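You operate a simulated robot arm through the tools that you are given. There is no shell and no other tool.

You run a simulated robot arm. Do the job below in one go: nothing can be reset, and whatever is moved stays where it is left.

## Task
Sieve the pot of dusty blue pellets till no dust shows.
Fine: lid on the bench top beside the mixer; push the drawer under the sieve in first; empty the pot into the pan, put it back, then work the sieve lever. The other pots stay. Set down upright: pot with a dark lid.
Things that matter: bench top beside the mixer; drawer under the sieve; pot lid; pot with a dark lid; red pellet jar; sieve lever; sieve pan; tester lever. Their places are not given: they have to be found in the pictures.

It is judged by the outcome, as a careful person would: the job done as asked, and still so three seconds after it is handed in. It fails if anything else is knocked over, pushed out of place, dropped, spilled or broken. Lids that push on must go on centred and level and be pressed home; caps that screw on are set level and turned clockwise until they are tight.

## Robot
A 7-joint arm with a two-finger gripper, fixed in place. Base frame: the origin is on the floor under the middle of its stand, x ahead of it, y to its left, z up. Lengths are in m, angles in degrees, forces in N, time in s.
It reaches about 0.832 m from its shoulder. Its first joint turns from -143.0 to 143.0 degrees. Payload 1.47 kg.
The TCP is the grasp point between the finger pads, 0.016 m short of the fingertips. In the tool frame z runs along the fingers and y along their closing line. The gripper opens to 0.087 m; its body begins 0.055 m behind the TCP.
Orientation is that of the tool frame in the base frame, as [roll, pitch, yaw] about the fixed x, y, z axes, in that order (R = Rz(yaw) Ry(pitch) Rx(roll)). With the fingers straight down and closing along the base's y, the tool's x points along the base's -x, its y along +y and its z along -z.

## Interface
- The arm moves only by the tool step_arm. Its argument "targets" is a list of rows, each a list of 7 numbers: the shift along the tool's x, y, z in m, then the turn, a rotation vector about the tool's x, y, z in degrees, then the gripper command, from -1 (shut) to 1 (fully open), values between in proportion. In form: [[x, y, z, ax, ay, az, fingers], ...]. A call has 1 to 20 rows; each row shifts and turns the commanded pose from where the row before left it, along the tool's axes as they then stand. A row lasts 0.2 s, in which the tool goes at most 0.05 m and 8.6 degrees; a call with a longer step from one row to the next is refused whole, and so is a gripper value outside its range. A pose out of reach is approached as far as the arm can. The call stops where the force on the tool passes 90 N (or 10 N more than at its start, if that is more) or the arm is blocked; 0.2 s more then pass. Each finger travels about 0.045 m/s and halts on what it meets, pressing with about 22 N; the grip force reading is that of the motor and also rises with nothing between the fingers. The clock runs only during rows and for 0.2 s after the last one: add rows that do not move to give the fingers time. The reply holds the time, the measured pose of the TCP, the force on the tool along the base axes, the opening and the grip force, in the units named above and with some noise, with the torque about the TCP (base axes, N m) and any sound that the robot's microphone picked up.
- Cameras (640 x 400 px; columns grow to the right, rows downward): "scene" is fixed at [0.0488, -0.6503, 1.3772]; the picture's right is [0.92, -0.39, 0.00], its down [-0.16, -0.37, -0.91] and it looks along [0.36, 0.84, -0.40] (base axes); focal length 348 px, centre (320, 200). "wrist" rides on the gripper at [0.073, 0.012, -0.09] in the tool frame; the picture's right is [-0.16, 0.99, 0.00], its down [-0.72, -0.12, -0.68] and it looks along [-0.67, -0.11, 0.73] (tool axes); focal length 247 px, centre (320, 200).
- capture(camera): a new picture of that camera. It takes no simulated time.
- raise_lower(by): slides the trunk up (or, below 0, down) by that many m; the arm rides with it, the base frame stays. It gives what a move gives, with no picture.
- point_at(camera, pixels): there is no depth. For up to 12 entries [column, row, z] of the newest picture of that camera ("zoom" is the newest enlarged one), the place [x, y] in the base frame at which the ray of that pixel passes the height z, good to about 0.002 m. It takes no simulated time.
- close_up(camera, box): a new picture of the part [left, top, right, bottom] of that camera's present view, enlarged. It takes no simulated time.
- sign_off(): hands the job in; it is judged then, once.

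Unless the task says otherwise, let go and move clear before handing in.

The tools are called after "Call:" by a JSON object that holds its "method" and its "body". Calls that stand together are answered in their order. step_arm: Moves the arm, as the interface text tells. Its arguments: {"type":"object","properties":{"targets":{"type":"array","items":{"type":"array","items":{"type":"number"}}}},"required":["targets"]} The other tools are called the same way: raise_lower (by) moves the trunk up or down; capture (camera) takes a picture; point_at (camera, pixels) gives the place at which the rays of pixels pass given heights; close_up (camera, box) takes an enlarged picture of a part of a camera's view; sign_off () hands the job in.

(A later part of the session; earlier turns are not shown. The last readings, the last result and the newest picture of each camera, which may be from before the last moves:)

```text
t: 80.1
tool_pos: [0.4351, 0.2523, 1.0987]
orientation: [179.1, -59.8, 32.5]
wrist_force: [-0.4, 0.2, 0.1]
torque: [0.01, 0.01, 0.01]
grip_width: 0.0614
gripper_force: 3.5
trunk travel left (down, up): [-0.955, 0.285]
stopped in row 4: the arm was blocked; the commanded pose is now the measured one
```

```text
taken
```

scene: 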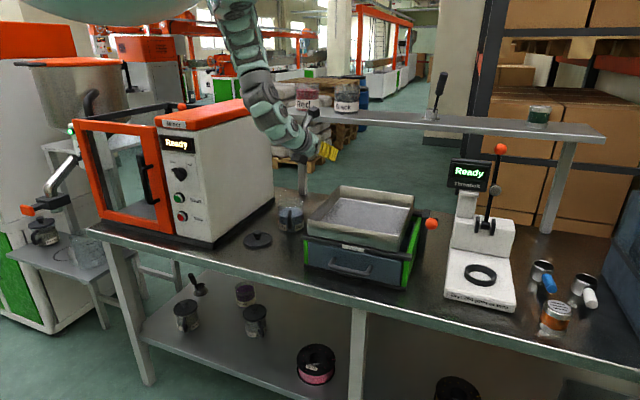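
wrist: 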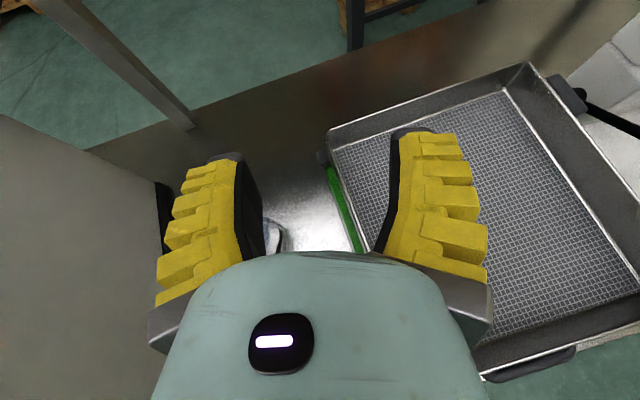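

Blocked again near wrist radius 0.25, which fits the elbow's folding limit (wrist too close to the shoulder). I'll lower the tool 7 cm with the arm to stretch it a bit, then retry the swing toward the handle, still above pot height.

Call:
{"method": "step_arm", "body": {"targets": [[-0.0303, 0, 0.0175, 0, 0, 0, 0.3], [-0.0303, 0, 0.0175, 0, 0, 0, 0.3], [-0.0045, -0.0184, -0.0077, 5.11, 0, -2.95, 0.3], [-0.0035, -0.0193, -0.006, 5.11, 0, -2.95, 0.3], [-0.0025, -0.0199, -0.0043, 5.11, 0, -2.95, 0.3], [-0.0014, -0.0203, -0.0024, 5.11, 0, -2.95, 0.3], [-0.0004, -0.0204, -0.0006, 5.11, 0, -2.95, 0.3], [0, 0, 0, 0, 0, 0, 0.3]]}}

Call:
{"method": "capture", "body": {"camera": "wrist"}}

Call:
{"method": "capture", "body": {"camera": "scene"}}

```text
t: 81.4
tool_pos: [0.4179, 0.266, 1.0267]
orientation: [179.6, -59.6, 42.8]
wrist_force: [0.0, -0.6, 0.2]
torque: [-0.01, -0.02, 0.01]
grip_width: 0.0614
gripper_force: 3.6
trunk travel left (down, up): [-0.955, 0.285]
stopped in row 6: the arm was blocked; the commanded pose is now the measured one
```

```text
taken
```

wrist: 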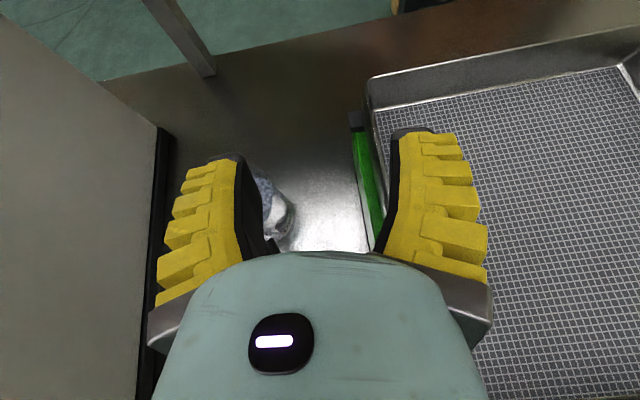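

```text
taken
```

scene: 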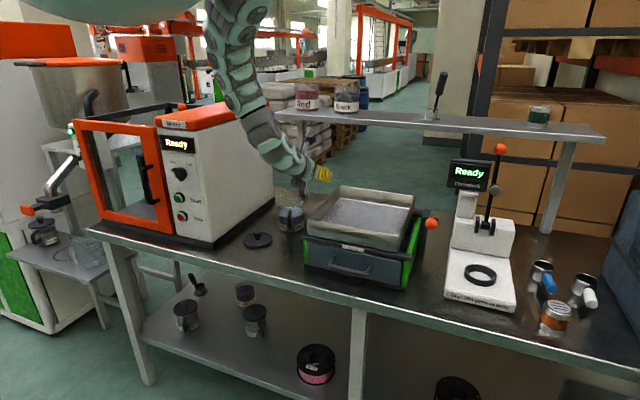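

It does follow, but it lags: the forearm and hand are nearly in line, where fast turns aren't possible. I'll repeat with much smaller steps per row.

Call:
{"method": "step_arm", "body": {"targets": [[-0.0012, -0.0077, -0.0021, 1.65, 0, -0.95, 0.3], [-0.0011, -0.0077, -0.0019, 1.65, 0, -0.95, 0.3], [-0.001, -0.0078, -0.0016, 1.65, 0, -0.95, 0.3], [-0.0008, -0.0078, -0.0014, 1.65, 0, -0.95, 0.3], [-0.0006, -0.0079, -0.0011, 1.65, 0, -0.95, 0.3], [-0.0005, -0.0079, -0.0009, 1.65, 0, -0.95, 0.3], [-0.0004, -0.008, -0.0006, 1.65, 0, -0.95, 0.3], [-0.0002, -0.008, -0.0004, 1.65, 0, -0.95, 0.3], [-0.0001, -0.0081, -0.0001, 1.65, 0, -0.95, 0.3], [0.0001, -0.0081, 0.0002, 1.65, 0, -0.95, 0.3], [0, 0, 0, 0, 0, 0, 0.3], [0, 0, 0, 0, 0, 0, 0.3]]}}

Call:
{"method": "capture", "body": {"camera": "wrist"}}

Call:
{"method": "capture", "body": {"camera": "scene"}}

```text
t: 83.2
tool_pos: [0.4082, 0.275, 1.0266]
orientation: [179.6, -59.6, 49.1]
wrist_force: [0.3, 0.5, -0.3]
torque: [0.0, 0.01, -0.03]
grip_width: 0.0613
gripper_force: 3.7
trunk travel left (down, up): [-0.955, 0.285]
stopped in row 8: the arm was blocked; the commanded pose is now the measured one
```

```text
taken
```

wrist: 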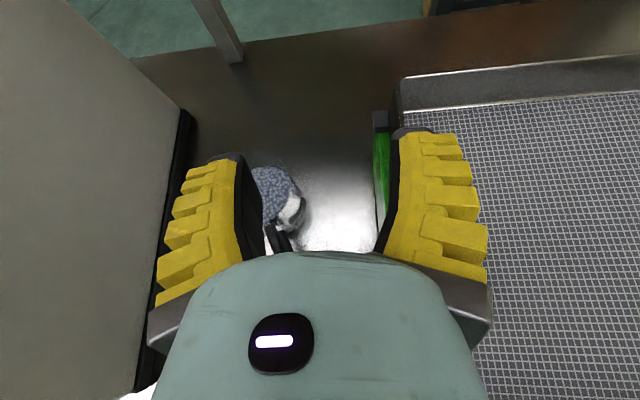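

```text
taken
```

scene: 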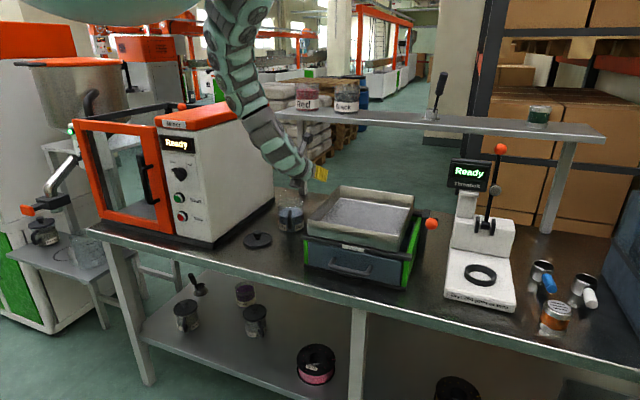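

The wrist can't come closer than about r=0.25 at a 60° lean, so I'll grip the handle at the 45° lean that worked earlier and lean further only over the pan. First I'll go back to 45° here, in small steps.

Call:
{"method": "step_arm", "body": {"targets": [[0, 0, 0, 0, -3, 0, 0.3], [0, 0, 0, 0, -3, 0, 0.3], [0, 0, 0, 0, -3, 0, 0.3], [0, 0, 0, 0, -3, 0, 0.3], [0, 0, 0, 0, -3, 0, 0.3], [0, 0, 0, 0, 0, 0, 0.3]]}}

Call:
{"method": "capture", "body": {"camera": "wrist"}}

```text
t: 84.7
tool_pos: [0.4814, 0.2085, 1.0242]
orientation: [171.3, -44.2, 46.5]
wrist_force: [0.1, 0.5, 0.6]
torque: [-0.04, 0.04, -0.04]
grip_width: 0.0613
gripper_force: 3.3
trunk travel left (down, up): [-0.955, 0.285]
stopped in row 6: the arm was blocked; the commanded pose is now the measured one
```

```text
taken
```

wrist: 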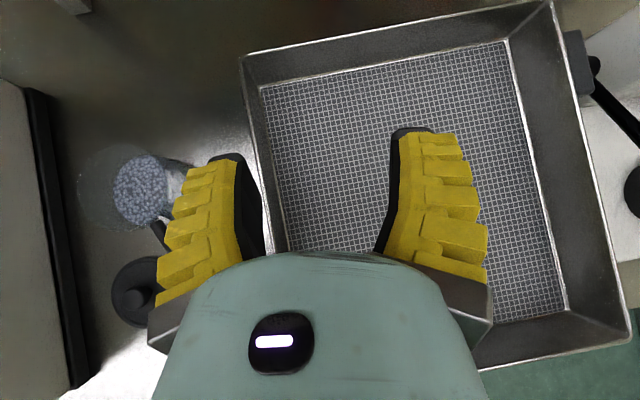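

The hand drifted to (0.481,0.209), so one joint seems to be against a stop since the lurch. I'll look at the arm's posture before anything else.

Call:
{"method": "capture", "body": {"camera": "scene"}}

Call:
{"method": "close_up", "body": {"camera": "scene", "box": [160, 0, 420, 200]}}

```text
taken
```

scene: 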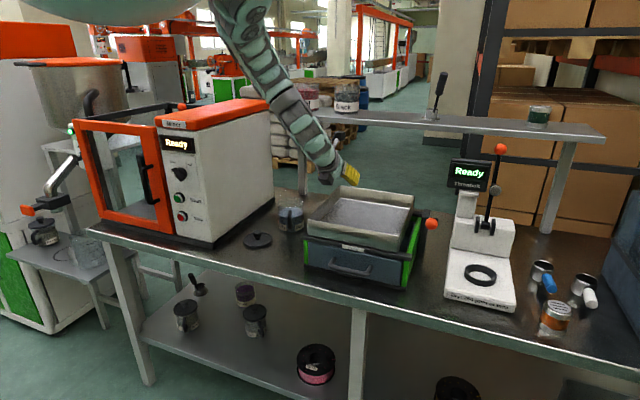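

```text
2.00 times, centred on (290, 100) of scene
```

zoom: 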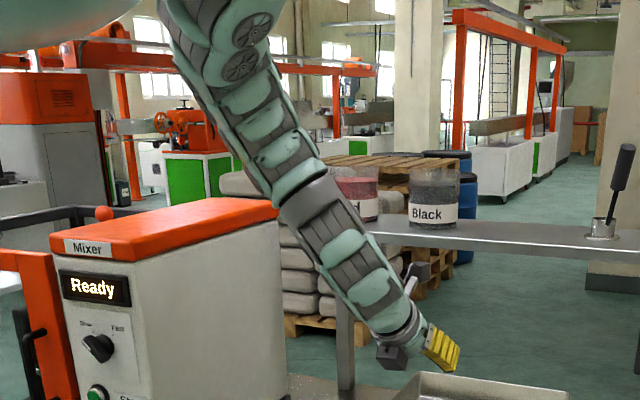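

Forearm and hand are exactly in line in the zoom (elbow near (250,60), hand (440,345)), so the wrist is in its straight position. I'll back out of it gently by translating up and toward the pan without turning.

Call:
{"method": "step_arm", "body": {"targets": [[0.0005, 0.0081, -0.0143, 0, 0, 0, 0.3], [0.0005, 0.0081, -0.0143, 0, 0, 0, 0.3], [0.0005, 0.0081, -0.0143, 0, 0, 0, 0.3], [0.0005, 0.0081, -0.0143, 0, 0, 0, 0.3], [0.0005, 0.0081, -0.0143, 0, 0, 0, 0.3], [0.0005, 0.0081, -0.0143, 0, 0, 0, 0.3], [0.0005, 0.0081, -0.0143, 0, 0, 0, 0.3], [0.0005, 0.0081, -0.0143, 0, 0, 0, 0.3], [0.0005, 0.0081, -0.0143, 0, 0, 0, 0.3], [0.0005, 0.0081, -0.0143, 0, 0, 0, 0.3], [0, 0, 0, 0, 0, 0, 0.3]]}}

Call:
{"method": "close_up", "body": {"camera": "scene", "box": [160, 0, 420, 200]}}

```text
t: 85.6
tool_pos: [0.514, 0.1095, 1.0649]
orientation: [167.5, -44.3, 38.5]
wrist_force: [0.9, 0.8, -1.3]
torque: [-0.02, -0.01, -0.03]
grip_width: 0.0612
gripper_force: 4.0
trunk travel left (down, up): [-0.955, 0.285]
stopped in row 4: the arm was blocked; the commanded pose is now the measured one
```

```text
2.00 times, centred on (290, 100) of scene
```

zoom: 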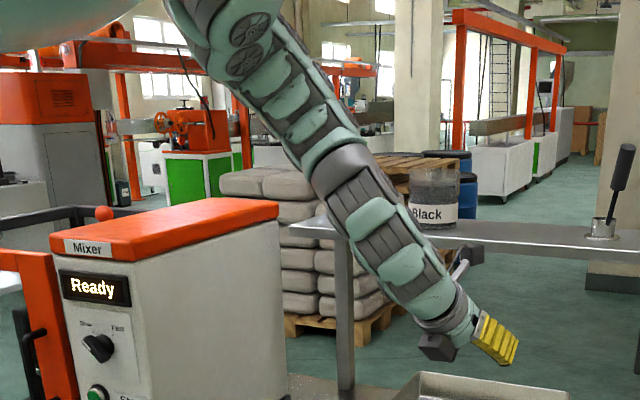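

The hand keeps swinging as the arm changes posture. I'll hold still for a moment to see whether it settles.

Call:
{"method": "step_arm", "body": {"targets": [[0, 0, 0, 0, 0, 0, 0.3], [0, 0, 0, 0, 0, 0, 0.3], [0, 0, 0, 0, 0, 0, 0.3], [0, 0, 0, 0, 0, 0, 0.3]]}}

```text
t: 86.6
tool_pos: [0.5126, 0.1107, 1.0628]
orientation: [168.2, -44.2, 38.0]
wrist_force: [-0.3, 0.0, 0.2]
torque: [0.0, -0.01, -0.01]
grip_width: 0.0614
gripper_force: 3.2
trunk travel left (down, up): [-0.955, 0.285]
```

It holds steady now. I'll try small lean steps of 3° to learn which rotations are free here.

Call:
{"method": "step_arm", "body": {"targets": [[0, 0, -0.01, 0, 3, 0, 0.3], [0, 0, -0.01, 0, 3, 0, 0.3], [0, 0, -0.01, 0, 3, 0, 0.3], [0, 0, 0, 0, 0, 0, 0.3]]}}

Call:
{"method": "step_arm", "body": {"targets": [[0, 0, -0.01, 0, 3, 0, 0.3], [0, 0, -0.01, 0, 3, 0, 0.3], [0, 0, -0.01, 0, 3, 0, 0.3], [0, 0, 0, 0, 0, 0, 0.3]]}}

```text
t: 87.6
tool_pos: [0.4868, 0.1098, 1.0835]
orientation: [166.2, -53.0, 41.9]
wrist_force: [-0.8, -0.6, -0.3]
torque: [-0.01, -0.04, -0.02]
grip_width: 0.0613
gripper_force: 3.8
trunk travel left (down, up): [-0.955, 0.285]
```

```text
t: 88.6
tool_pos: [0.4658, 0.0971, 1.0986]
orientation: [162.3, -61.8, 46.3]
wrist_force: [0.8, 0.1, 0.8]
torque: [-0.02, 0.01, 0.01]
grip_width: 0.0616
gripper_force: 3.1
trunk travel left (down, up): [-0.955, 0.285]
```

Leaning works smoothly here. I'll straighten out the 18° sideways error so the hand is at a clean lean 65°, yaw 45° again over the pan.

Call:
{"method": "step_arm", "body": {"targets": [[0, 0, 0, 4.4, 0.8, 0, 0.3], [0, 0, 0, 4.4, 0.8, 0, 0.3], [0, 0, 0, 4.4, 0.8, 0, 0.3], [0, 0, 0, 4.4, 0.8, 0, 0.3], [0, 0, 0, 0, 0, 0, 0.3]]}}

Call:
{"method": "close_up", "body": {"camera": "scene", "box": [160, 0, 420, 200]}}

```text
t: 89.8
tool_pos: [0.4656, 0.0973, 1.0992]
orientation: [178.8, -64.8, 47.6]
wrist_force: [-0.2, -0.6, -0.3]
torque: [0.01, -0.02, -0.01]
grip_width: 0.0616
gripper_force: 3.1
trunk travel left (down, up): [-0.955, 0.285]
```

```text
2.00 times, centred on (290, 100) of scene
```

zoom: 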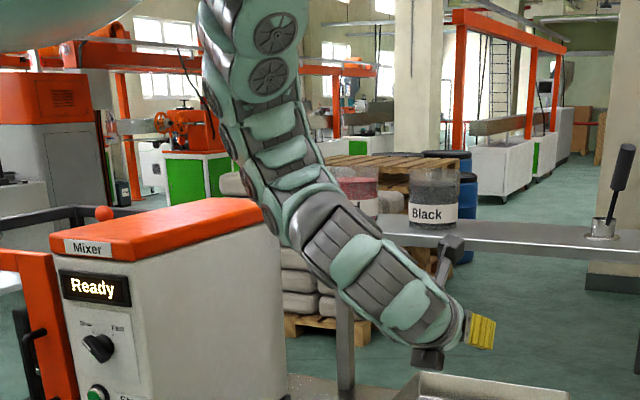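

Clean again: lean 65°, yaw 48°, with the forearm steep and the wrist well bent. I'll go to the handle along an arc that keeps the wrist radius near 0.29 while easing the lean to 45°. First half now.

Call:
{"method": "step_arm", "body": {"targets": [[-0.0016, -0.0121, 0.01, 1.08, -1.25, -0.56, 0.3], [-0.0016, -0.0121, 0.01, 1.08, -1.25, -0.56, 0.3], [-0.0016, -0.0121, 0.01, 1.08, -1.25, -0.56, 0.3], [-0.0016, -0.0121, 0.01, 1.08, -1.25, -0.56, 0.3], [-0.0012, -0.0128, 0.0089, 1.01, -1.25, -0.64, 0.3], [-0.0012, -0.0128, 0.0089, 1.01, -1.25, -0.64, 0.3], [-0.0012, -0.0128, 0.0089, 1.01, -1.25, -0.64, 0.3], [-0.0012, -0.0128, 0.0089, 1.01, -1.25, -0.64, 0.3], [0, 0, 0, 0, 0, 0, 0.3]]}}

Call:
{"method": "close_up", "body": {"camera": "scene", "box": [160, 0, 420, 200]}}

```text
t: 91.8
tool_pos: [0.4349, 0.1975, 1.0508]
orientation: [178.5, -54.6, 55.2]
wrist_force: [0.5, -0.7, -0.2]
torque: [-0.03, -0.01, 0.03]
grip_width: 0.0613
gripper_force: 3.7
trunk travel left (down, up): [-0.955, 0.285]
```

```text
2.00 times, centred on (290, 100) of scene
```

zoom: 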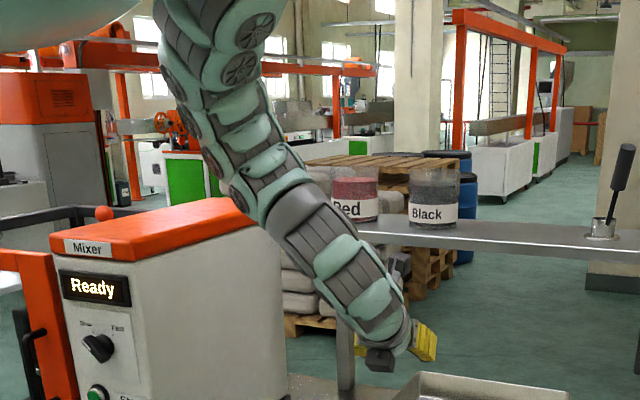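

It's following with a small lag (about 14 mm off the planned point). I'll pause two rows to see if it closes up.

Call:
{"method": "step_arm", "body": {"targets": [[0, 0, 0, 0, 0, 0, 0.3], [0, 0, 0, 0, 0, 0, 0.3], [0, 0, 0, 0, 0, 0, 0.3]]}}

```text
t: 92.6
tool_pos: [0.4343, 0.1984, 1.0517]
orientation: [178.6, -54.7, 55.5]
wrist_force: [0.3, 0.3, 0.6]
torque: [0.01, -0.03, 0.01]
grip_width: 0.0617
gripper_force: 3.3
trunk travel left (down, up): [-0.955, 0.285]
```

It stays 13 mm short, so easing the lean in this posture runs into a joint stop. I'll go back to a 65° lean and continue the arc toward the handle at constant lean instead.

Call:
{"method": "step_arm", "body": {"targets": [[0.0131, 0, 0, 0, 2.5, 0, 0.3], [0.0131, 0, 0, 0, 2.5, 0, 0.3], [0.0131, 0, 0, 0, 2.5, 0, 0.3], [0.0131, 0, 0, 0, 2.5, 0, 0.3], [0, 0, 0, 0, 0, 0, 0.3]]}}

Call:
{"method": "step_arm", "body": {"targets": [[0.0014, -0.0163, 0.003, 1.3, 0, -0.61, 0.3], [0.0014, -0.0163, 0.003, 1.3, 0, -0.61, 0.3], [0.0014, -0.0163, 0.003, 1.3, 0, -0.61, 0.3], [0.0014, -0.0163, 0.003, 1.3, 0, -0.61, 0.3], [0, 0, 0, 0, 0, 0, 0.3]]}}

Call:
{"method": "close_up", "body": {"camera": "scene", "box": [160, 0, 420, 200]}}

```text
t: 94.0
tool_pos: [0.4742, 0.1981, 1.0972]
orientation: [174.1, -64.6, 55.9]
wrist_force: [0.9, 0.4, -0.1]
torque: [-0.02, 0.02, -0.01]
grip_width: 0.0613
gripper_force: 3.3
trunk travel left (down, up): [-0.955, 0.285]
stopped in row 5: the arm was blocked; the commanded pose is now the measured one
```

```text
t: 95.2
tool_pos: [0.4848, 0.193, 1.095]
orientation: [164.3, -62.7, 62.8]
wrist_force: [-0.2, -0.9, 0.6]
torque: [-0.03, 0.01, 0.0]
grip_width: 0.061
gripper_force: 3.9
trunk travel left (down, up): [-0.955, 0.285]
stopped in row 5: the arm was blocked; the commanded pose is now the measured one
```

```text
2.00 times, centred on (290, 100) of scene
```

zoom: 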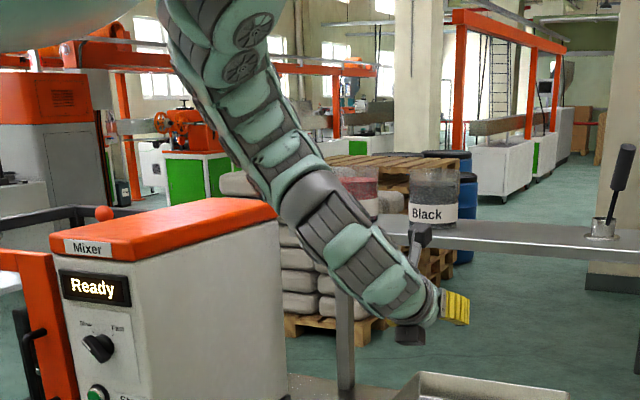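

Again the arm refuses to swing left in this posture and drifts right. I'll retreat to where motion was free (outer right, hand in line with the arm's own plane) and try to get back to the upright-hand posture from there.

Call:
{"method": "step_arm", "body": {"targets": [[0, 0.012, -0.005, 3, 0, 1, 0.3], [0, 0.012, -0.005, 3, 0, 1, 0.3], [0, 0.012, -0.005, 3, 0, 1, 0.3], [0, 0.012, -0.005, 3, 0, 1, 0.3], [0, 0.012, -0.005, 1, 0, 1, 0.3], [0, 0, 0, 0, 0, 0, 0.3]]}}

```text
t: 96.6
tool_pos: [0.5134, 0.1466, 1.1071]
orientation: [-171.7, -63.0, 51.5]
wrist_force: [0.3, 0.6, -0.3]
torque: [0.01, 0.01, 0.01]
grip_width: 0.0614
gripper_force: 3.7
trunk travel left (down, up): [-0.955, 0.285]
```

No block this way. I'll straighten the small roll error and swing on to azimuth about 0° at the outer right.

Call:
{"method": "step_arm", "body": {"targets": [[0, 0, 0, -4.1, 0, 0, 0.3], [0, 0, 0, -4.1, 0, 0, 0.3], [-0.0053, 0.0131, -0.0104, -5.35, 0, 2.72, 0.3], [-0.0047, 0.0143, -0.0092, -5.35, 0, 2.72, 0.3], [-0.004, 0.0153, -0.0078, -5.35, 0, 2.72, 0.3], [-0.0032, 0.0162, -0.0063, -5.35, 0, 2.72, 0.3], [-0.0024, 0.0168, -0.0047, -5.35, 0, 2.72, 0.3], [-0.0016, 0.0173, -0.0032, -5.35, 0, 2.72, 0.3], [-0.0008, 0.0176, -0.0015, -5.35, 0, 2.72, 0.3], [0, 0.0177, 0.0001, -5.35, 0, 2.72, 0.3], [0.0009, 0.0176, 0.0017, -5.35, 0, 2.72, 0.3], [0, 0, 0, 0, 0, 0, 0.3]]}}

Call:
{"method": "capture", "body": {"camera": "scene"}}

```text
t: 99.2
tool_pos: [0.5415, -0.0098, 1.1085]
orientation: [-179.8, -63.0, -2.7]
wrist_force: [-0.2, 0.6, 0.7]
torque: [0.03, -0.02, -0.01]
grip_width: 0.0615
gripper_force: 3.6
trunk travel left (down, up): [-0.955, 0.285]
```

```text
taken
```

scene: 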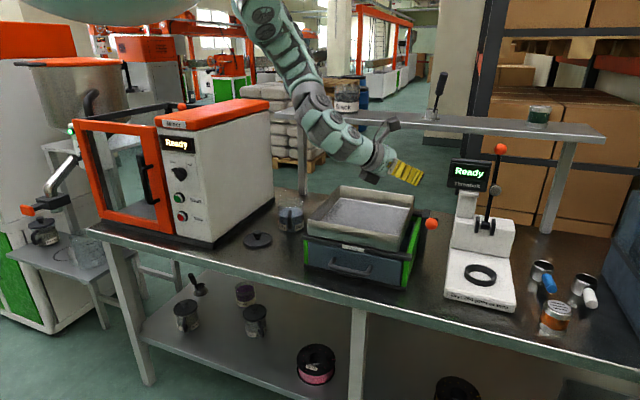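

Clean again at azimuth ≈0°. Now a pure base rotation to the left, with the hand fixed relative to the arm, to see whether the base joint itself is free.

Call:
{"method": "step_arm", "body": {"targets": [[-0.0006, -0.0378, -0.0012, 3.56, 0, -1.82, 0.3], [-0.0006, -0.0378, -0.0012, 3.56, 0, -1.82, 0.3], [-0.0006, -0.0378, -0.0012, 3.56, 0, -1.82, 0.3], [-0.0006, -0.0378, -0.0012, 3.56, 0, -1.82, 0.3], [-0.0006, -0.0378, -0.0012, 3.56, 0, -1.82, 0.3], [-0.0006, -0.0378, -0.0012, 3.56, 0, -1.82, 0.3], [-0.0006, -0.0378, -0.0012, 3.56, 0, -1.82, 0.3], [-0.0006, -0.0378, -0.0012, 3.56, 0, -1.82, 0.3], [-0.0006, -0.0378, -0.0012, 3.56, 0, -1.82, 0.3], [0, 0, 0, 0, 0, 0, 0.3]]}}

Call:
{"method": "capture", "body": {"camera": "scene"}}

```text
t: 100.7
tool_pos: [0.544, 0.1547, 1.1093]
orientation: [177.2, -63.6, 13.7]
wrist_force: [-0.5, 0.2, -0.1]
torque: [0.01, 0.01, 0.0]
grip_width: 0.0613
gripper_force: 3.6
trunk travel left (down, up): [-0.955, 0.285]
stopped in row 7: the arm was blocked; the commanded pose is now the measured one
```

```text
taken
```

scene: 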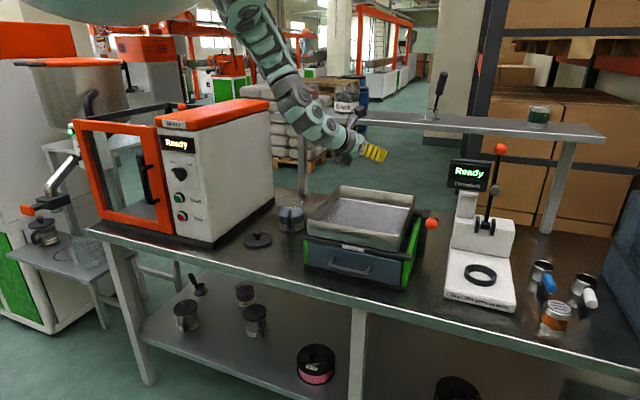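

The base rotation stops at about azimuth 16°, and the pictures show why: the elbow has swivelled sideways compared with before. In the earlier roll test it swivelled back when the hand was turned about its own axis. So I'll turn the hand half round here and then bring it upright.

Call:
{"method": "step_arm", "body": {"targets": [[0, 0, 0, 0, 0, -7.9, 0.3], [0, 0, 0, 0, 0, -7.9, 0.3], [0, 0, 0, 0, 0, -7.9, 0.3], [0, 0, 0, 0, 0, -7.9, 0.3], [0, 0, 0, 0, 0, -7.9, 0.3], [0, 0, 0, 0, 0, -7.9, 0.3], [0, 0, 0, 0, 0, -7.9, 0.3], [0, 0, 0, 0, 0, -7.9, 0.3], [0, 0, 0, 0, 0, -7.9, 0.3], [0, 0, 0, 0, 0, -7.9, 0.3], [0, 0, 0, 0, 0, -7.9, 0.3], [0, 0, 0, 0, 0, -7.9, 0.3], [0, 0, 0, 0, 0, -7.9, 0.3], [0, 0, 0, 0, 0, -7.9, 0.3], [0, 0, 0, 0, 0, -7.9, 0.3], [0, 0, 0, 0, 0, -7.9, 0.3], [0, 0, 0, 0, 0, -7.9, 0.3], [0, 0, 0, 0, 0, -7.9, 0.3], [0, 0, 0, 0, 0, -7.9, 0.3], [0, 0, 0, 0, 0, 0, 0.3]]}}

Call:
{"method": "capture", "body": {"camera": "scene"}}

```text
t: 101.5
tool_pos: [0.5641, 0.1074, 1.1105]
orientation: [139.7, -54.5, 47.8]
wrist_force: [0.2, 0.3, -0.6]
torque: [-0.01, 0.02, 0.0]
grip_width: 0.0612
gripper_force: 3.6
trunk travel left (down, up): [-0.955, 0.285]
stopped in row 4: the arm was blocked; the commanded pose is now the measured one
```

```text
taken
```

scene: 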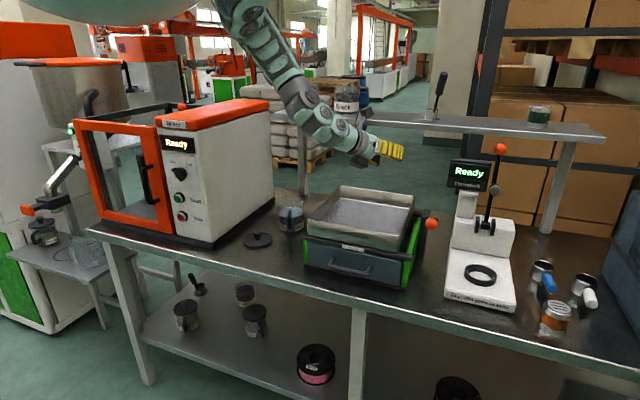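

Still against the stop. I'll rotate the whole arm about 16° to the right, away from it, before turning the hand.

Call:
{"method": "step_arm", "body": {"targets": [[-0.014, 0.037, 0.0057, -3.26, -1.5, 1.77, 0.3], [-0.014, 0.037, 0.0057, -3.26, -1.5, 1.77, 0.3], [-0.014, 0.037, 0.0057, -3.26, -1.5, 1.77, 0.3], [-0.014, 0.037, 0.0057, -3.26, -1.5, 1.77, 0.3], [0, 0, 0, 0, 0, 0, 0.3]]}}

Call:
{"method": "step_arm", "body": {"targets": [[0, 0, 0, 0, 0, -6, 0.3], [0, 0, 0, 0, 0, -6, 0.3], [0, 0, 0, 0, 0, -6, 0.3], [0, 0, 0, 0, 0, -6, 0.3], [0, 0, 0, 0, 0, -6, 0.3], [0, 0, 0, 0, 0, -6, 0.3], [0, 0, 0, 0, 0, 0, 0.3]]}}

Call:
{"method": "capture", "body": {"camera": "scene"}}

```text
t: 102.7
tool_pos: [0.5781, -0.0513, 1.1122]
orientation: [139.9, -54.5, 31.7]
wrist_force: [0.5, -0.4, 0.2]
torque: [0.0, 0.01, -0.01]
grip_width: 0.0611
gripper_force: 3.6
trunk travel left (down, up): [-0.955, 0.285]
```

```text
t: 104.3
tool_pos: [0.5761, -0.0508, 1.1091]
orientation: [119.5, -26.0, 61.9]
wrist_force: [-0.3, 0.1, -0.3]
torque: [-0.02, -0.01, 0.01]
grip_width: 0.0614
gripper_force: 3.6
trunk travel left (down, up): [-0.955, 0.285]
```

```text
taken
```

scene: 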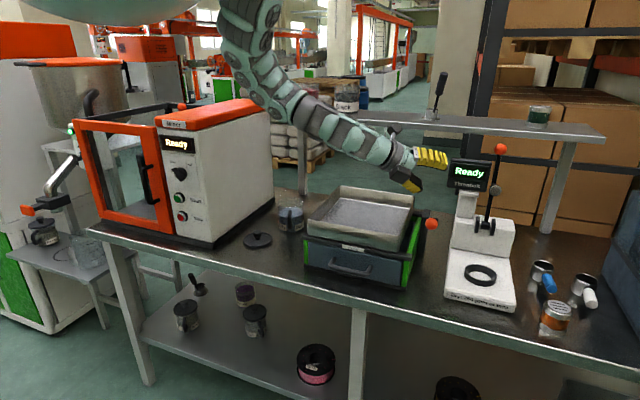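

It moves freely on this side and the elbow is swinging back (discs visible at (250,60)). I'll continue turning the hand to the un-flipped state.

Call:
{"method": "step_arm", "body": {"targets": [[0, 0, 0, 0, 0, -7.8, 0.3], [0, 0, 0, 0, 0, -7.8, 0.3], [0, 0, 0, 0, 0, -7.8, 0.3], [0, 0, 0, 0, 0, -7.8, 0.3], [0, 0, 0, 0, 0, -7.8, 0.3], [0, 0, 0, 0, 0, -7.8, 0.3], [0, 0, 0, 0, 0, -7.8, 0.3], [0, 0, 0, 0, 0, -7.8, 0.3], [0, 0, 0, 0, 0, -7.8, 0.3], [0, 0, 0, 0, 0, -7.8, 0.3], [0, 0, 0, 0, 0, -7.8, 0.3], [0, 0, 0, 0, 0, -7.8, 0.3], [0, 0, 0, 0, 0, 0, 0.3]]}}

Call:
{"method": "capture", "body": {"camera": "scene"}}

```text
t: 107.1
tool_pos: [0.5774, -0.0494, 1.1099]
orientation: [139.0, 53.9, 118.5]
wrist_force: [0.3, -0.3, -1.0]
torque: [-0.03, 0.03, 0.01]
grip_width: 0.0611
gripper_force: 3.7
trunk travel left (down, up): [-0.955, 0.285]
```

```text
taken
```

scene: 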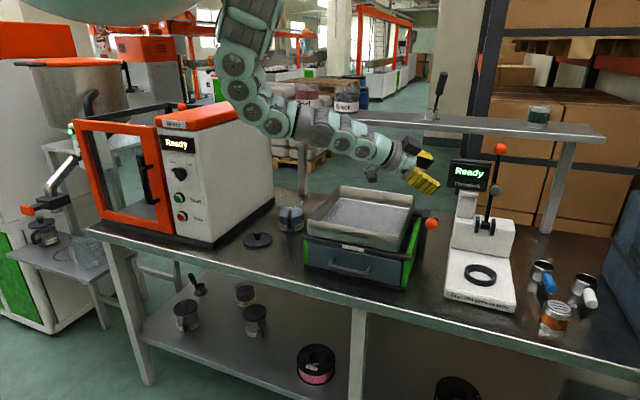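

The elbow is back in its earlier posture. Now I'll bring the hand upright while drawing it in to a reachable radius, in two halves.

Call:
{"method": "step_arm", "body": {"targets": [[0.0023, -0.0033, -0.0109, 2.29, 4.78, 0, 0.3], [0.003, -0.0037, -0.0105, 2.29, 4.78, 0, 0.3], [0.004, -0.0041, -0.01, 2.29, 4.78, 0, 0.3], [0.0048, -0.0045, -0.0095, 2.29, 4.78, 0, 0.3], [0.0056, -0.0049, -0.0089, 2.29, 4.78, 0, 0.3], [0.0063, -0.0053, -0.0081, 2.29, 4.78, 0, 0.3], [0, 0, 0, 0, 0, 0, 0.3]]}}

Call:
{"method": "capture", "body": {"camera": "scene"}}

```text
t: 108.7
tool_pos: [0.507, -0.0457, 1.1199]
orientation: [164.9, 28.3, 136.4]
wrist_force: [0.3, 0.8, 0.6]
torque: [0.01, 0.01, 0.01]
grip_width: 0.0616
gripper_force: 3.2
trunk travel left (down, up): [-0.955, 0.285]
```

```text
taken
```

scene: 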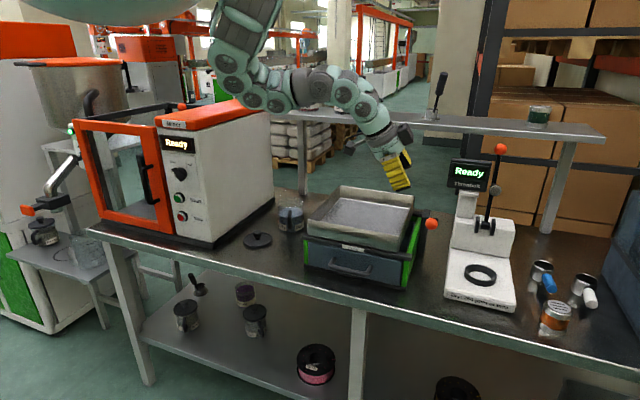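

Smooth so far: forearm level, hand bending down (lean 32°). Finishing the move to vertical.

Call:
{"method": "step_arm", "body": {"targets": [[0.0069, -0.0056, -0.0073, 2.29, 4.78, 0, 0.3], [0.0075, -0.0058, -0.0065, 2.29, 4.78, 0, 0.3], [0.008, -0.0061, -0.0057, 2.29, 4.78, 0, 0.3], [0.0084, -0.0063, -0.0048, 2.29, 4.78, 0, 0.3], [0.0088, -0.0065, -0.0038, 2.29, 4.78, 0, 0.3], [0.009, -0.0066, -0.0028, 2.29, 4.78, 0, 0.3], [0, 0, 0, 0, 0, 0, 0.3]]}}

Call:
{"method": "capture", "body": {"camera": "scene"}}

```text
t: 110.3
tool_pos: [0.4398, -0.0402, 1.1289]
orientation: [179.9, 0.0, 140.2]
wrist_force: [0.2, -0.3, -0.2]
torque: [0.0, 0.0, 0.0]
grip_width: 0.0618
gripper_force: 3.3
trunk travel left (down, up): [-0.955, 0.285]
```

```text
taken
```

scene: 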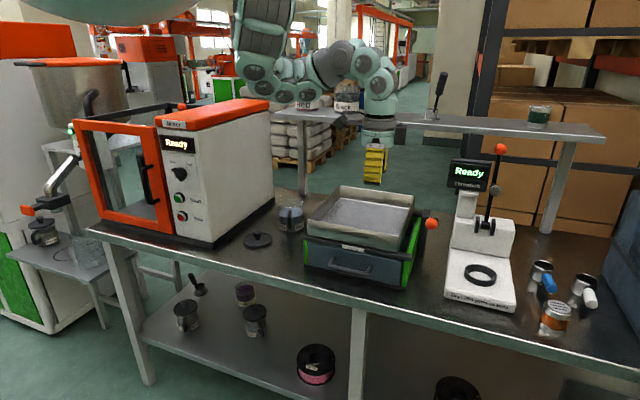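

Upright and free again at (0.440,-0.040,1.129). Now I'll turn the tool to yaw -113° (camera on the robot side), matching the handle direction with the un-flipped hand.

Call:
{"method": "step_arm", "body": {"targets": [[0, 0, 0, 0, 0, -7.65, 0.3], [0, 0, 0, 0, 0, -7.65, 0.3], [0, 0, 0, 0, 0, -7.65, 0.3], [0, 0, 0, 0, 0, -7.65, 0.3], [0, 0, 0, 0, 0, -7.65, 0.3], [0, 0, 0, 0, 0, -7.65, 0.3], [0, 0, 0, 0, 0, -7.65, 0.3], [0, 0, 0, 0, 0, -7.65, 0.3], [0, 0, 0, 0, 0, -7.65, 0.3], [0, 0, 0, 0, 0, -7.65, 0.3], [0, 0, 0, 0, 0, -7.65, 0.3], [0, 0, 0, 0, 0, -7.65, 0.3], [0, 0, 0, 0, 0, -7.65, 0.3], [0, 0, 0, 0, 0, -7.55, 0.3], [0, 0, 0, 0, 0, 0, 0.3]]}}

```text
t: 113.5
tool_pos: [0.4408, -0.04, 1.129]
orientation: [-179.9, 0.1, -112.6]
wrist_force: [-0.7, -0.2, -0.4]
torque: [0.04, -0.02, -0.01]
grip_width: 0.0614
gripper_force: 3.2
trunk travel left (down, up): [-0.955, 0.285]
```

Turned without trouble. Now moving over to above the pot's handle at the same height.

Call:
{"method": "step_arm", "body": {"targets": [[-0.0305, 0.0242, 0, 0, 0, 0, 0.3], [-0.0305, 0.0242, 0, 0, 0, 0, 0.3], [-0.0305, 0.0242, 0, 0, 0, 0, 0.3], [-0.0305, 0.0242, 0, 0, 0, 0, 0.3], [-0.0305, 0.0242, 0, 0, 0, 0, 0.3], [-0.0305, 0.0242, 0, 0, 0, 0, 0.3], [-0.0305, 0.0242, 0, 0, 0, 0, 0.3], [-0.0305, 0.0242, 0, 0, 0, 0, 0.3], [-0.0302, 0.0244, 0, 0, 0, 0, 0.3], [0, 0, 0, 0, 0, 0, 0.3]]}}

Call:
{"method": "capture", "body": {"camera": "wrist"}}

Call:
{"method": "capture", "body": {"camera": "scene"}}

```text
t: 115.7
tool_pos: [0.3499, 0.297, 1.1272]
orientation: [-179.9, 0.2, -113.0]
wrist_force: [0.2, 0.1, 0.1]
torque: [0.02, -0.02, -0.02]
grip_width: 0.0616
gripper_force: 2.8
out of reach, approached as far as the arm can: row 2
trunk travel left (down, up): [-0.955, 0.285]
```

```text
taken
```

wrist: 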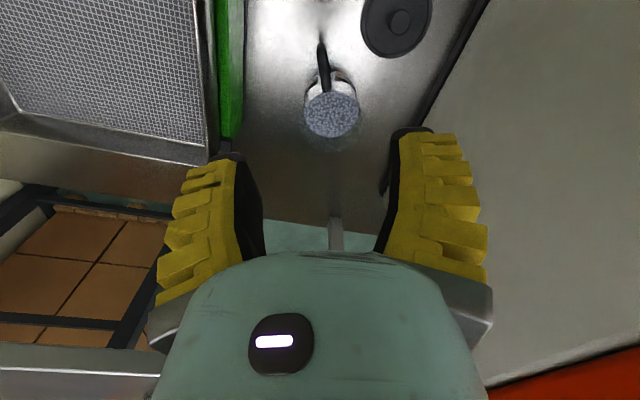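

```text
taken
```

scene: 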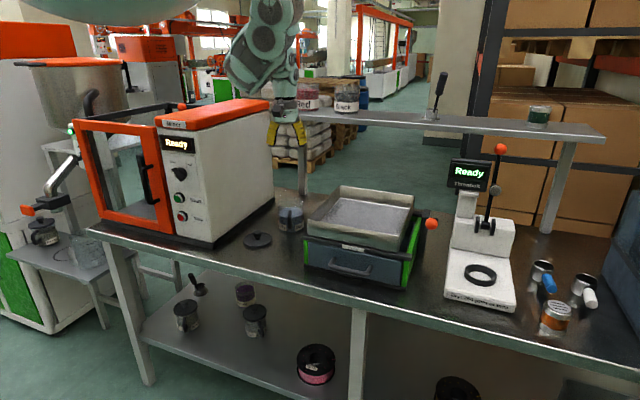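

I'm right above the handle (wrist (322,70)). Now I'll lean the hand back to about 44° while lowering 10 cm, staying above the rim.

Call:
{"method": "step_arm", "body": {"targets": [[0, 0, 0.009, 0, -4, 0, 0.3], [0.0006, 0, 0.009, 0, -4, 0, 0.3], [0.0013, 0, 0.0089, 0, -4, 0, 0.3], [0.0019, 0, 0.0088, 0, -4, 0, 0.3], [0.0025, 0, 0.0087, 0, -4, 0, 0.3], [0.0031, 0, 0.0085, 0, -4, 0, 0.3], [0.0037, 0, 0.0082, 0, -4, 0, 0.3], [0.0042, 0, 0.0079, 0, -4, 0, 0.3], [0.0048, 0, 0.0076, 0, -4, 0, 0.3], [0.0053, 0, 0.0073, 0, -4, 0, 0.3], [0.0058, 0, 0.0069, 0, -4, 0, 0.3], [0, 0, 0, 0, 0, 0, 0.3]]}}

Call:
{"method": "capture", "body": {"camera": "scene"}}

Call:
{"method": "capture", "body": {"camera": "wrist"}}

```text
t: 118.3
tool_pos: [0.3485, 0.2978, 1.0285]
orientation: [-179.9, 44.3, -112.8]
wrist_force: [-0.3, 0.7, 0.3]
torque: [0.02, 0.03, 0.01]
grip_width: 0.0617
gripper_force: 3.2
trunk travel left (down, up): [-0.955, 0.285]
```

```text
taken
```

scene: 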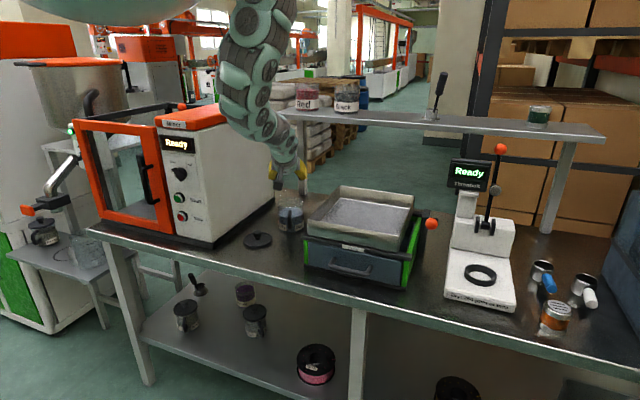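

```text
taken
```

wrist: 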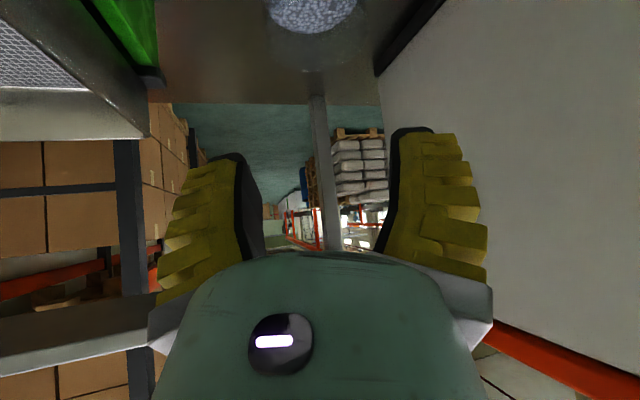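

Lean 44° reached cleanly with the un-flipped hand. Before gripping I'll rehearse the rest empty: carry to the pan at this lean, lean further there, then roll.

Call:
{"method": "step_arm", "body": {"targets": [[-0.0046, -0.0212, -0.0165, 0, 0, 0, 0.3], [-0.0046, -0.0212, -0.0165, 0, 0, 0, 0.3], [-0.0046, -0.0212, -0.0165, 0, 0, 0, 0.3], [-0.0046, -0.0212, -0.0165, 0, 0, 0, 0.3], [-0.0046, -0.0212, -0.0165, 0, 0, 0, 0.3], [-0.0046, -0.0212, -0.0165, 0, 0, 0, 0.3], [-0.0046, -0.0212, -0.0165, 0, 0, 0, 0.3], [-0.0046, -0.0212, -0.0165, 0, 0, 0, 0.3], [0, 0, 0, 2.79, 0, 2.86, 0.3], [0, 0, 0, 2.79, 0, 2.86, 0.3], [0, 0, 0, 2.79, 0, 2.86, 0.3], [0, 0, 0, 0, 0, 0, 0.3]]}}

Call:
{"method": "capture", "body": {"camera": "scene"}}

```text
t: 120.9
tool_pos: [0.48, 0.1704, 1.1492]
orientation: [-179.9, 44.3, -124.8]
wrist_force: [0.1, 0.0, -0.9]
torque: [0.01, 0.01, 0.02]
grip_width: 0.0613
gripper_force: 3.9
trunk travel left (down, up): [-0.955, 0.285]
```

```text
taken
```

scene: 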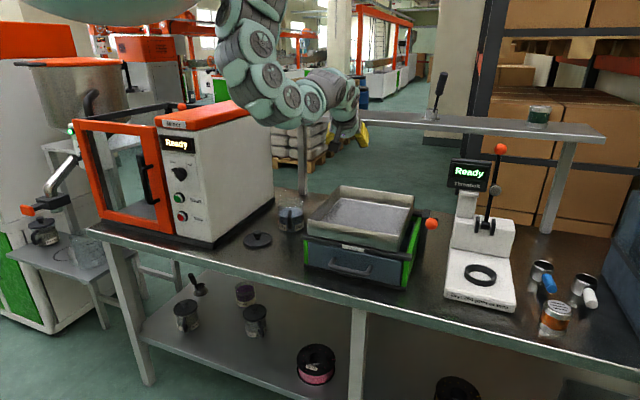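

The carry works and the forearm is level, well away from the straight-wrist position. Now leaning on to about 65°.

Call:
{"method": "step_arm", "body": {"targets": [[0, 0, 0, 0, -3, 0, 0.3], [0, 0, 0, 0, -3, 0, 0.3], [0, 0, 0, 0, -3, 0, 0.3], [0, 0, 0, 0, -3, 0, 0.3], [0, 0, 0, 0, -3, 0, 0.3], [0, 0, 0, 0, -3, 0, 0.3], [0, 0, 0, 0, -3, 0, 0.3], [0, 0, 0, 0, 0, 0, 0.3]]}}

Call:
{"method": "capture", "body": {"camera": "scene"}}

```text
t: 122.7
tool_pos: [0.4837, 0.1714, 1.1503]
orientation: [-179.6, 65.6, -124.4]
wrist_force: [0.2, 0.0, 0.0]
torque: [-0.02, -0.03, 0.03]
grip_width: 0.0614
gripper_force: 3.9
trunk travel left (down, up): [-0.955, 0.285]
```

```text
taken
```

scene: 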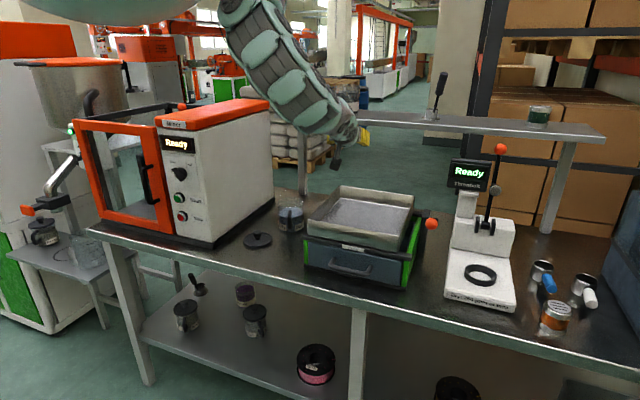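

Lean 65.6° reached with the TCP within 4 mm. Now rehearse the roll to the right about tool z, gently.

Call:
{"method": "step_arm", "body": {"targets": [[0, 0, 0, 0, 0, 5, 0.3], [0, 0, 0, 0, 0, 5, 0.3], [0, 0, 0, 0, 0, 5, 0.3], [0, 0, 0, 0, 0, 5, 0.3], [0, 0, 0, 0, 0, 5, 0.3], [0, 0, 0, 0, 0, 5, 0.3], [0, 0, 0, 0, 0, 0, 0.3]]}}

Call:
{"method": "capture", "body": {"camera": "scene"}}

```text
t: 124.3
tool_pos: [0.478, 0.1743, 1.1494]
orientation: [132.6, 51.8, -178.2]
wrist_force: [0.0, -0.1, -0.1]
torque: [-0.02, 0.05, -0.01]
grip_width: 0.0615
gripper_force: 3.8
trunk travel left (down, up): [-0.955, 0.285]
```

```text
taken
```

scene: 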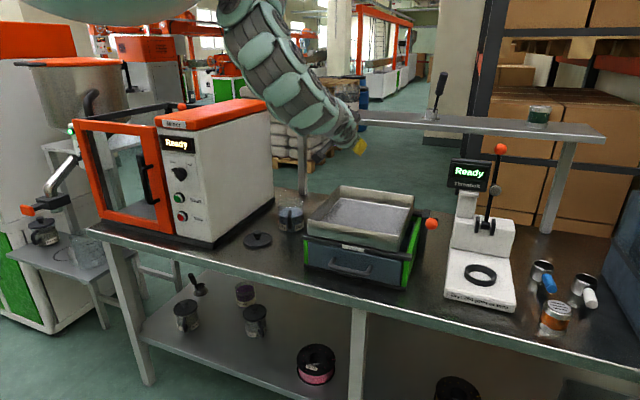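

Stable so far. Continuing the roll to about 78°.

Call:
{"method": "step_arm", "body": {"targets": [[0, 0, 0, 0, 0, 6, 0.3], [0, 0, 0, 0, 0, 6, 0.3], [0, 0, 0, 0, 0, 6, 0.3], [0, 0, 0, 0, 0, 6, 0.3], [0, 0, 0, 0, 0, 6, 0.3], [0, 0, 0, 0, 0, 6, 0.3], [0, 0, 0, 0, 0, 6, 0.3], [0, 0, 0, 0, 0, 6, 0.3], [0, 0, 0, 0, 0, 0, 0.3]]}}

Call:
{"method": "step_arm", "body": {"targets": [[0, 0, 0, 0, 0, 6, 0.3], [0, 0, 0, 0, 0, 6, 0.3], [0, 0, 0, 0, 0, 6, 0.3], [0, 0, 0, 0, 0, 6, 0.3], [0, 0, 0, 0, 0, 6, 0.3], [0, 0, 0, 0, 0, 6, 0.3], [0, 0, 0, 0, 0, 6, 0.3], [0, 0, 0, 0, 0, 6, 0.3], [0, 0, 0, 0, 0, 0, 0.3]]}}

Call:
{"method": "capture", "body": {"camera": "scene"}}

```text
t: 126.3
tool_pos: [0.4812, 0.1702, 1.1489]
orientation: [115.3, 10.9, 150.2]
wrist_force: [-0.2, 0.4, -0.6]
torque: [-0.01, -0.04, 0.0]
grip_width: 0.0616
gripper_force: 3.0
trunk travel left (down, up): [-0.955, 0.285]
```

```text
t: 128.3
tool_pos: [0.4827, 0.1723, 1.1526]
orientation: [119.1, -31.5, 129.4]
wrist_force: [0.7, -0.3, 0.0]
torque: [-0.01, 0.02, 0.04]
grip_width: 0.0615
gripper_force: 3.7
trunk travel left (down, up): [-0.955, 0.285]
```

```text
taken
```

scene: 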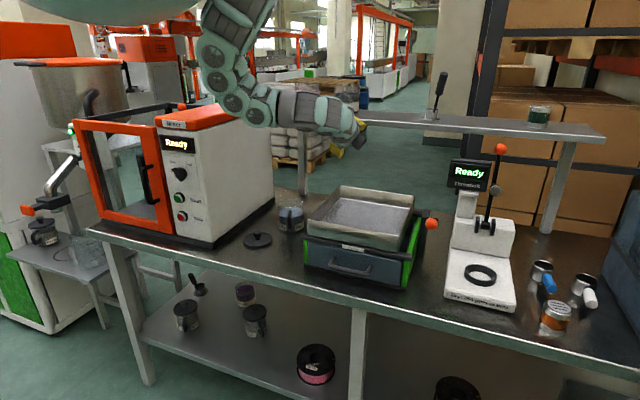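

The TCP is holding within a few millimetres at 126° of roll. I'll try 26° more, then lifting the fingers toward horizontal, which would tip the pot further.

Call:
{"method": "step_arm", "body": {"targets": [[0, 0, 0, 0, 0, 6, 0.3], [0, 0, 0, 0, 0, 6, 0.3], [0, 0, 0, 0, 0, 6, 0.3], [0, 0, 0, 0, 0, 6, 0.3], [0, 0, 0, 0, 0, 2, 0.3], [0, 0, 0, 0, 0, 0, 0.3]]}}

```text
t: 129.9
tool_pos: [0.5116, 0.1604, 1.1651]
orientation: [128.1, -49.4, 112.6]
wrist_force: [0.3, 0.5, -0.3]
torque: [0.01, -0.02, 0.02]
grip_width: 0.0614
gripper_force: 3.5
trunk travel left (down, up): [-0.955, 0.285]
stopped in row 6: the arm was blocked; the commanded pose is now the measured one
```

Roll is limited to about 135-150° here, and since the handle grip starts at 45° it wouldn't tip the pot enough. A better idea: grip the handle with the hand vertical and swing the hand sideways about the level forearm (one joint, no straight-wrist trouble). I'll unwind this pose first.

Call:
{"method": "step_arm", "body": {"targets": [[0, 0, 0, 0, 0, -6, 0.3], [0, 0, 0, 0, 0, -6, 0.3], [0, 0, 0, 0, 0, -6, 0.3], [0, 0, 0, 0, 0, -6, 0.3], [0, 0, 0, 0, 0, -6, 0.3], [0, 0, 0, 0, 0, -6, 0.3], [0, 0, 0, 0, 0, -6, 0.3], [0, 0, 0, 0, 0, -6, 0.3], [0, 0, 0, 0, 0, -6, 0.3], [0, 0, 0, 0, 0, -6, 0.3], [0, 0, 0, 0, 0, -6, 0.3], [0, 0, 0, 0, 0, -6, 0.3], [0, 0, 0, 0, 0, 0, 0.3]]}}

Call:
{"method": "step_arm", "body": {"targets": [[0, 0, 0, 0, 0, -6, 0.3], [0, 0, 0, 0, 0, -6, 0.3], [0, 0, 0, 0, 0, -6, 0.3], [0, 0, 0, 0, 0, -6, 0.3], [0, 0, 0, 0, 0, -6, 0.3], [0, 0, 0, 0, 0, -6, 0.3], [0, 0, 0, 0, 0, -6, 0.3], [0, 0, 0, 0, 0, -6, 0.3], [0, 0, 0, 0, 0, -6, 0.3], [0, 0, 0, 0, 0, -6, 0.3], [0, 0, 0, 0, 0, -6, 0.3], [0, 0, 0, 0, 0, 0, 0.3]]}}

Call:
{"method": "capture", "body": {"camera": "scene"}}

```text
t: 132.7
tool_pos: [0.5064, 0.1613, 1.1651]
orientation: [114.5, 13.9, 150.2]
wrist_force: [-0.3, 0.4, 0.4]
torque: [0.03, 0.04, 0.0]
grip_width: 0.0615
gripper_force: 3.4
trunk travel left (down, up): [-0.955, 0.285]
```

```text
t: 135.3
tool_pos: [0.5065, 0.1613, 1.1641]
orientation: [161.2, 64.6, -146.8]
wrist_force: [0.5, -0.7, 0.3]
torque: [-0.01, -0.03, 0.0]
grip_width: 0.0613
gripper_force: 3.2
trunk travel left (down, up): [-0.955, 0.285]
```

```text
taken
```

scene: 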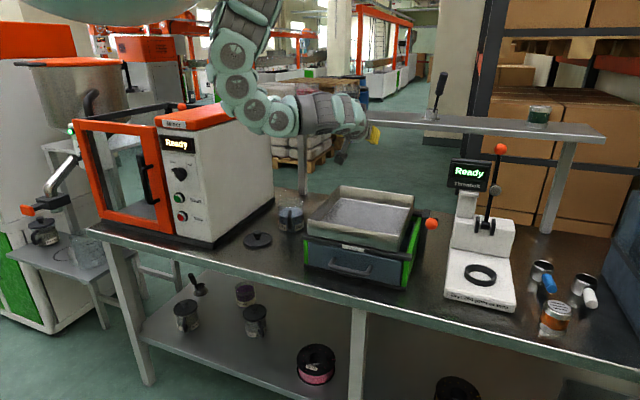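

The posture is good again (elbow low, forearm level). Now I'll bring the hand upright and left toward the pot side.

Call:
{"method": "step_arm", "body": {"targets": [[0.0019, 0.0125, 0, 0.9, 5.93, 0, 0.3], [0.0019, 0.0125, 0, 0.9, 5.93, 0, 0.3], [0.0019, 0.0125, 0, 0.9, 5.93, 0, 0.3], [0.0019, 0.0125, 0, 0.9, 5.93, 0, 0.3], [0.0019, 0.0125, 0, 0.9, 5.93, 0, 0.3], [0.0019, 0.0125, 0, 0.9, 5.93, 0, 0.3], [0.0019, 0.0125, 0, 0.9, 5.93, 0, 0.3], [0.0019, 0.0125, 0, 0.9, 5.93, 0, 0.3], [0.0019, 0.0125, 0, 0.9, 5.93, 0, 0.3], [0.0019, 0.0125, 0, 0.9, 5.93, 0, 0.3], [0.0019, 0.0125, 0, 0.9, 5.93, 0, 0.3], [0, 0, 0, 0, 0, 0, 0.3]]}}

Call:
{"method": "capture", "body": {"camera": "scene"}}

```text
t: 137.9
tool_pos: [0.3936, 0.2432, 1.1628]
orientation: [180.0, 0.1, -134.8]
wrist_force: [0.1, -0.6, -0.4]
torque: [-0.03, -0.01, 0.0]
grip_width: 0.0614
gripper_force: 3.5
trunk travel left (down, up): [-0.955, 0.285]
```

```text
taken
```

scene: 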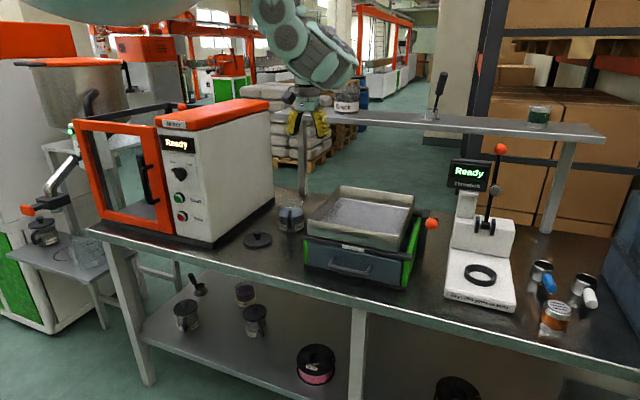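

Vertical with yaw -134.8° (forward along the sieve's axis). I'll rehearse the sideways swing: go to the start point left of the pan, then swing the hand about the wrist with the wrist staying put.

Call:
{"method": "step_arm", "body": {"targets": [[0.0143, 0.0192, 0.025, 0, 0, 0, 0.3], [0.0143, 0.0192, 0.025, 0, 0, 0, 0.3], [0.0143, 0.0192, 0.025, 0, 0, 0, 0.3], [0.0143, 0.0192, 0.025, 0, 0, 0, 0.3], [0, 0, 0, 0, 0, 0, 0.3]]}}

Call:
{"method": "step_arm", "body": {"targets": [[0, -0.0253, -0.0011, 5, 0, 0, 0.3], [0, -0.0253, -0.0011, 5, 0, 0, 0.3], [0, -0.0253, -0.0011, 5, 0, 0, 0.3], [0, -0.0253, -0.0011, 5, 0, 0, 0.3], [0, -0.0253, -0.0011, 5, 0, 0, 0.3], [0, -0.0253, -0.0011, 5, 0, 0, 0.3], [0, 0, 0, 0, 0, 0, 0.3]]}}

Call:
{"method": "capture", "body": {"camera": "scene"}}

```text
t: 139.1
tool_pos: [0.2992, 0.2574, 1.0642]
orientation: [179.8, 0.1, -134.7]
wrist_force: [-0.5, 0.2, -0.3]
torque: [0.01, 0.01, 0.02]
grip_width: 0.0615
gripper_force: 3.7
trunk travel left (down, up): [-0.955, 0.285]
```

```text
t: 140.7
tool_pos: [0.4025, 0.1544, 1.1038]
orientation: [-150.1, 0.1, -134.8]
wrist_force: [-0.9, -0.2, 0.1]
torque: [0.01, 0.0, -0.01]
grip_width: 0.0615
gripper_force: 3.7
trunk travel left (down, up): [-0.955, 0.285]
```

```text
taken
```

scene: 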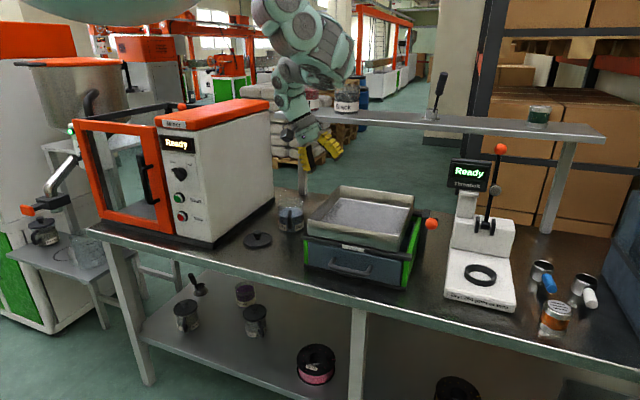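

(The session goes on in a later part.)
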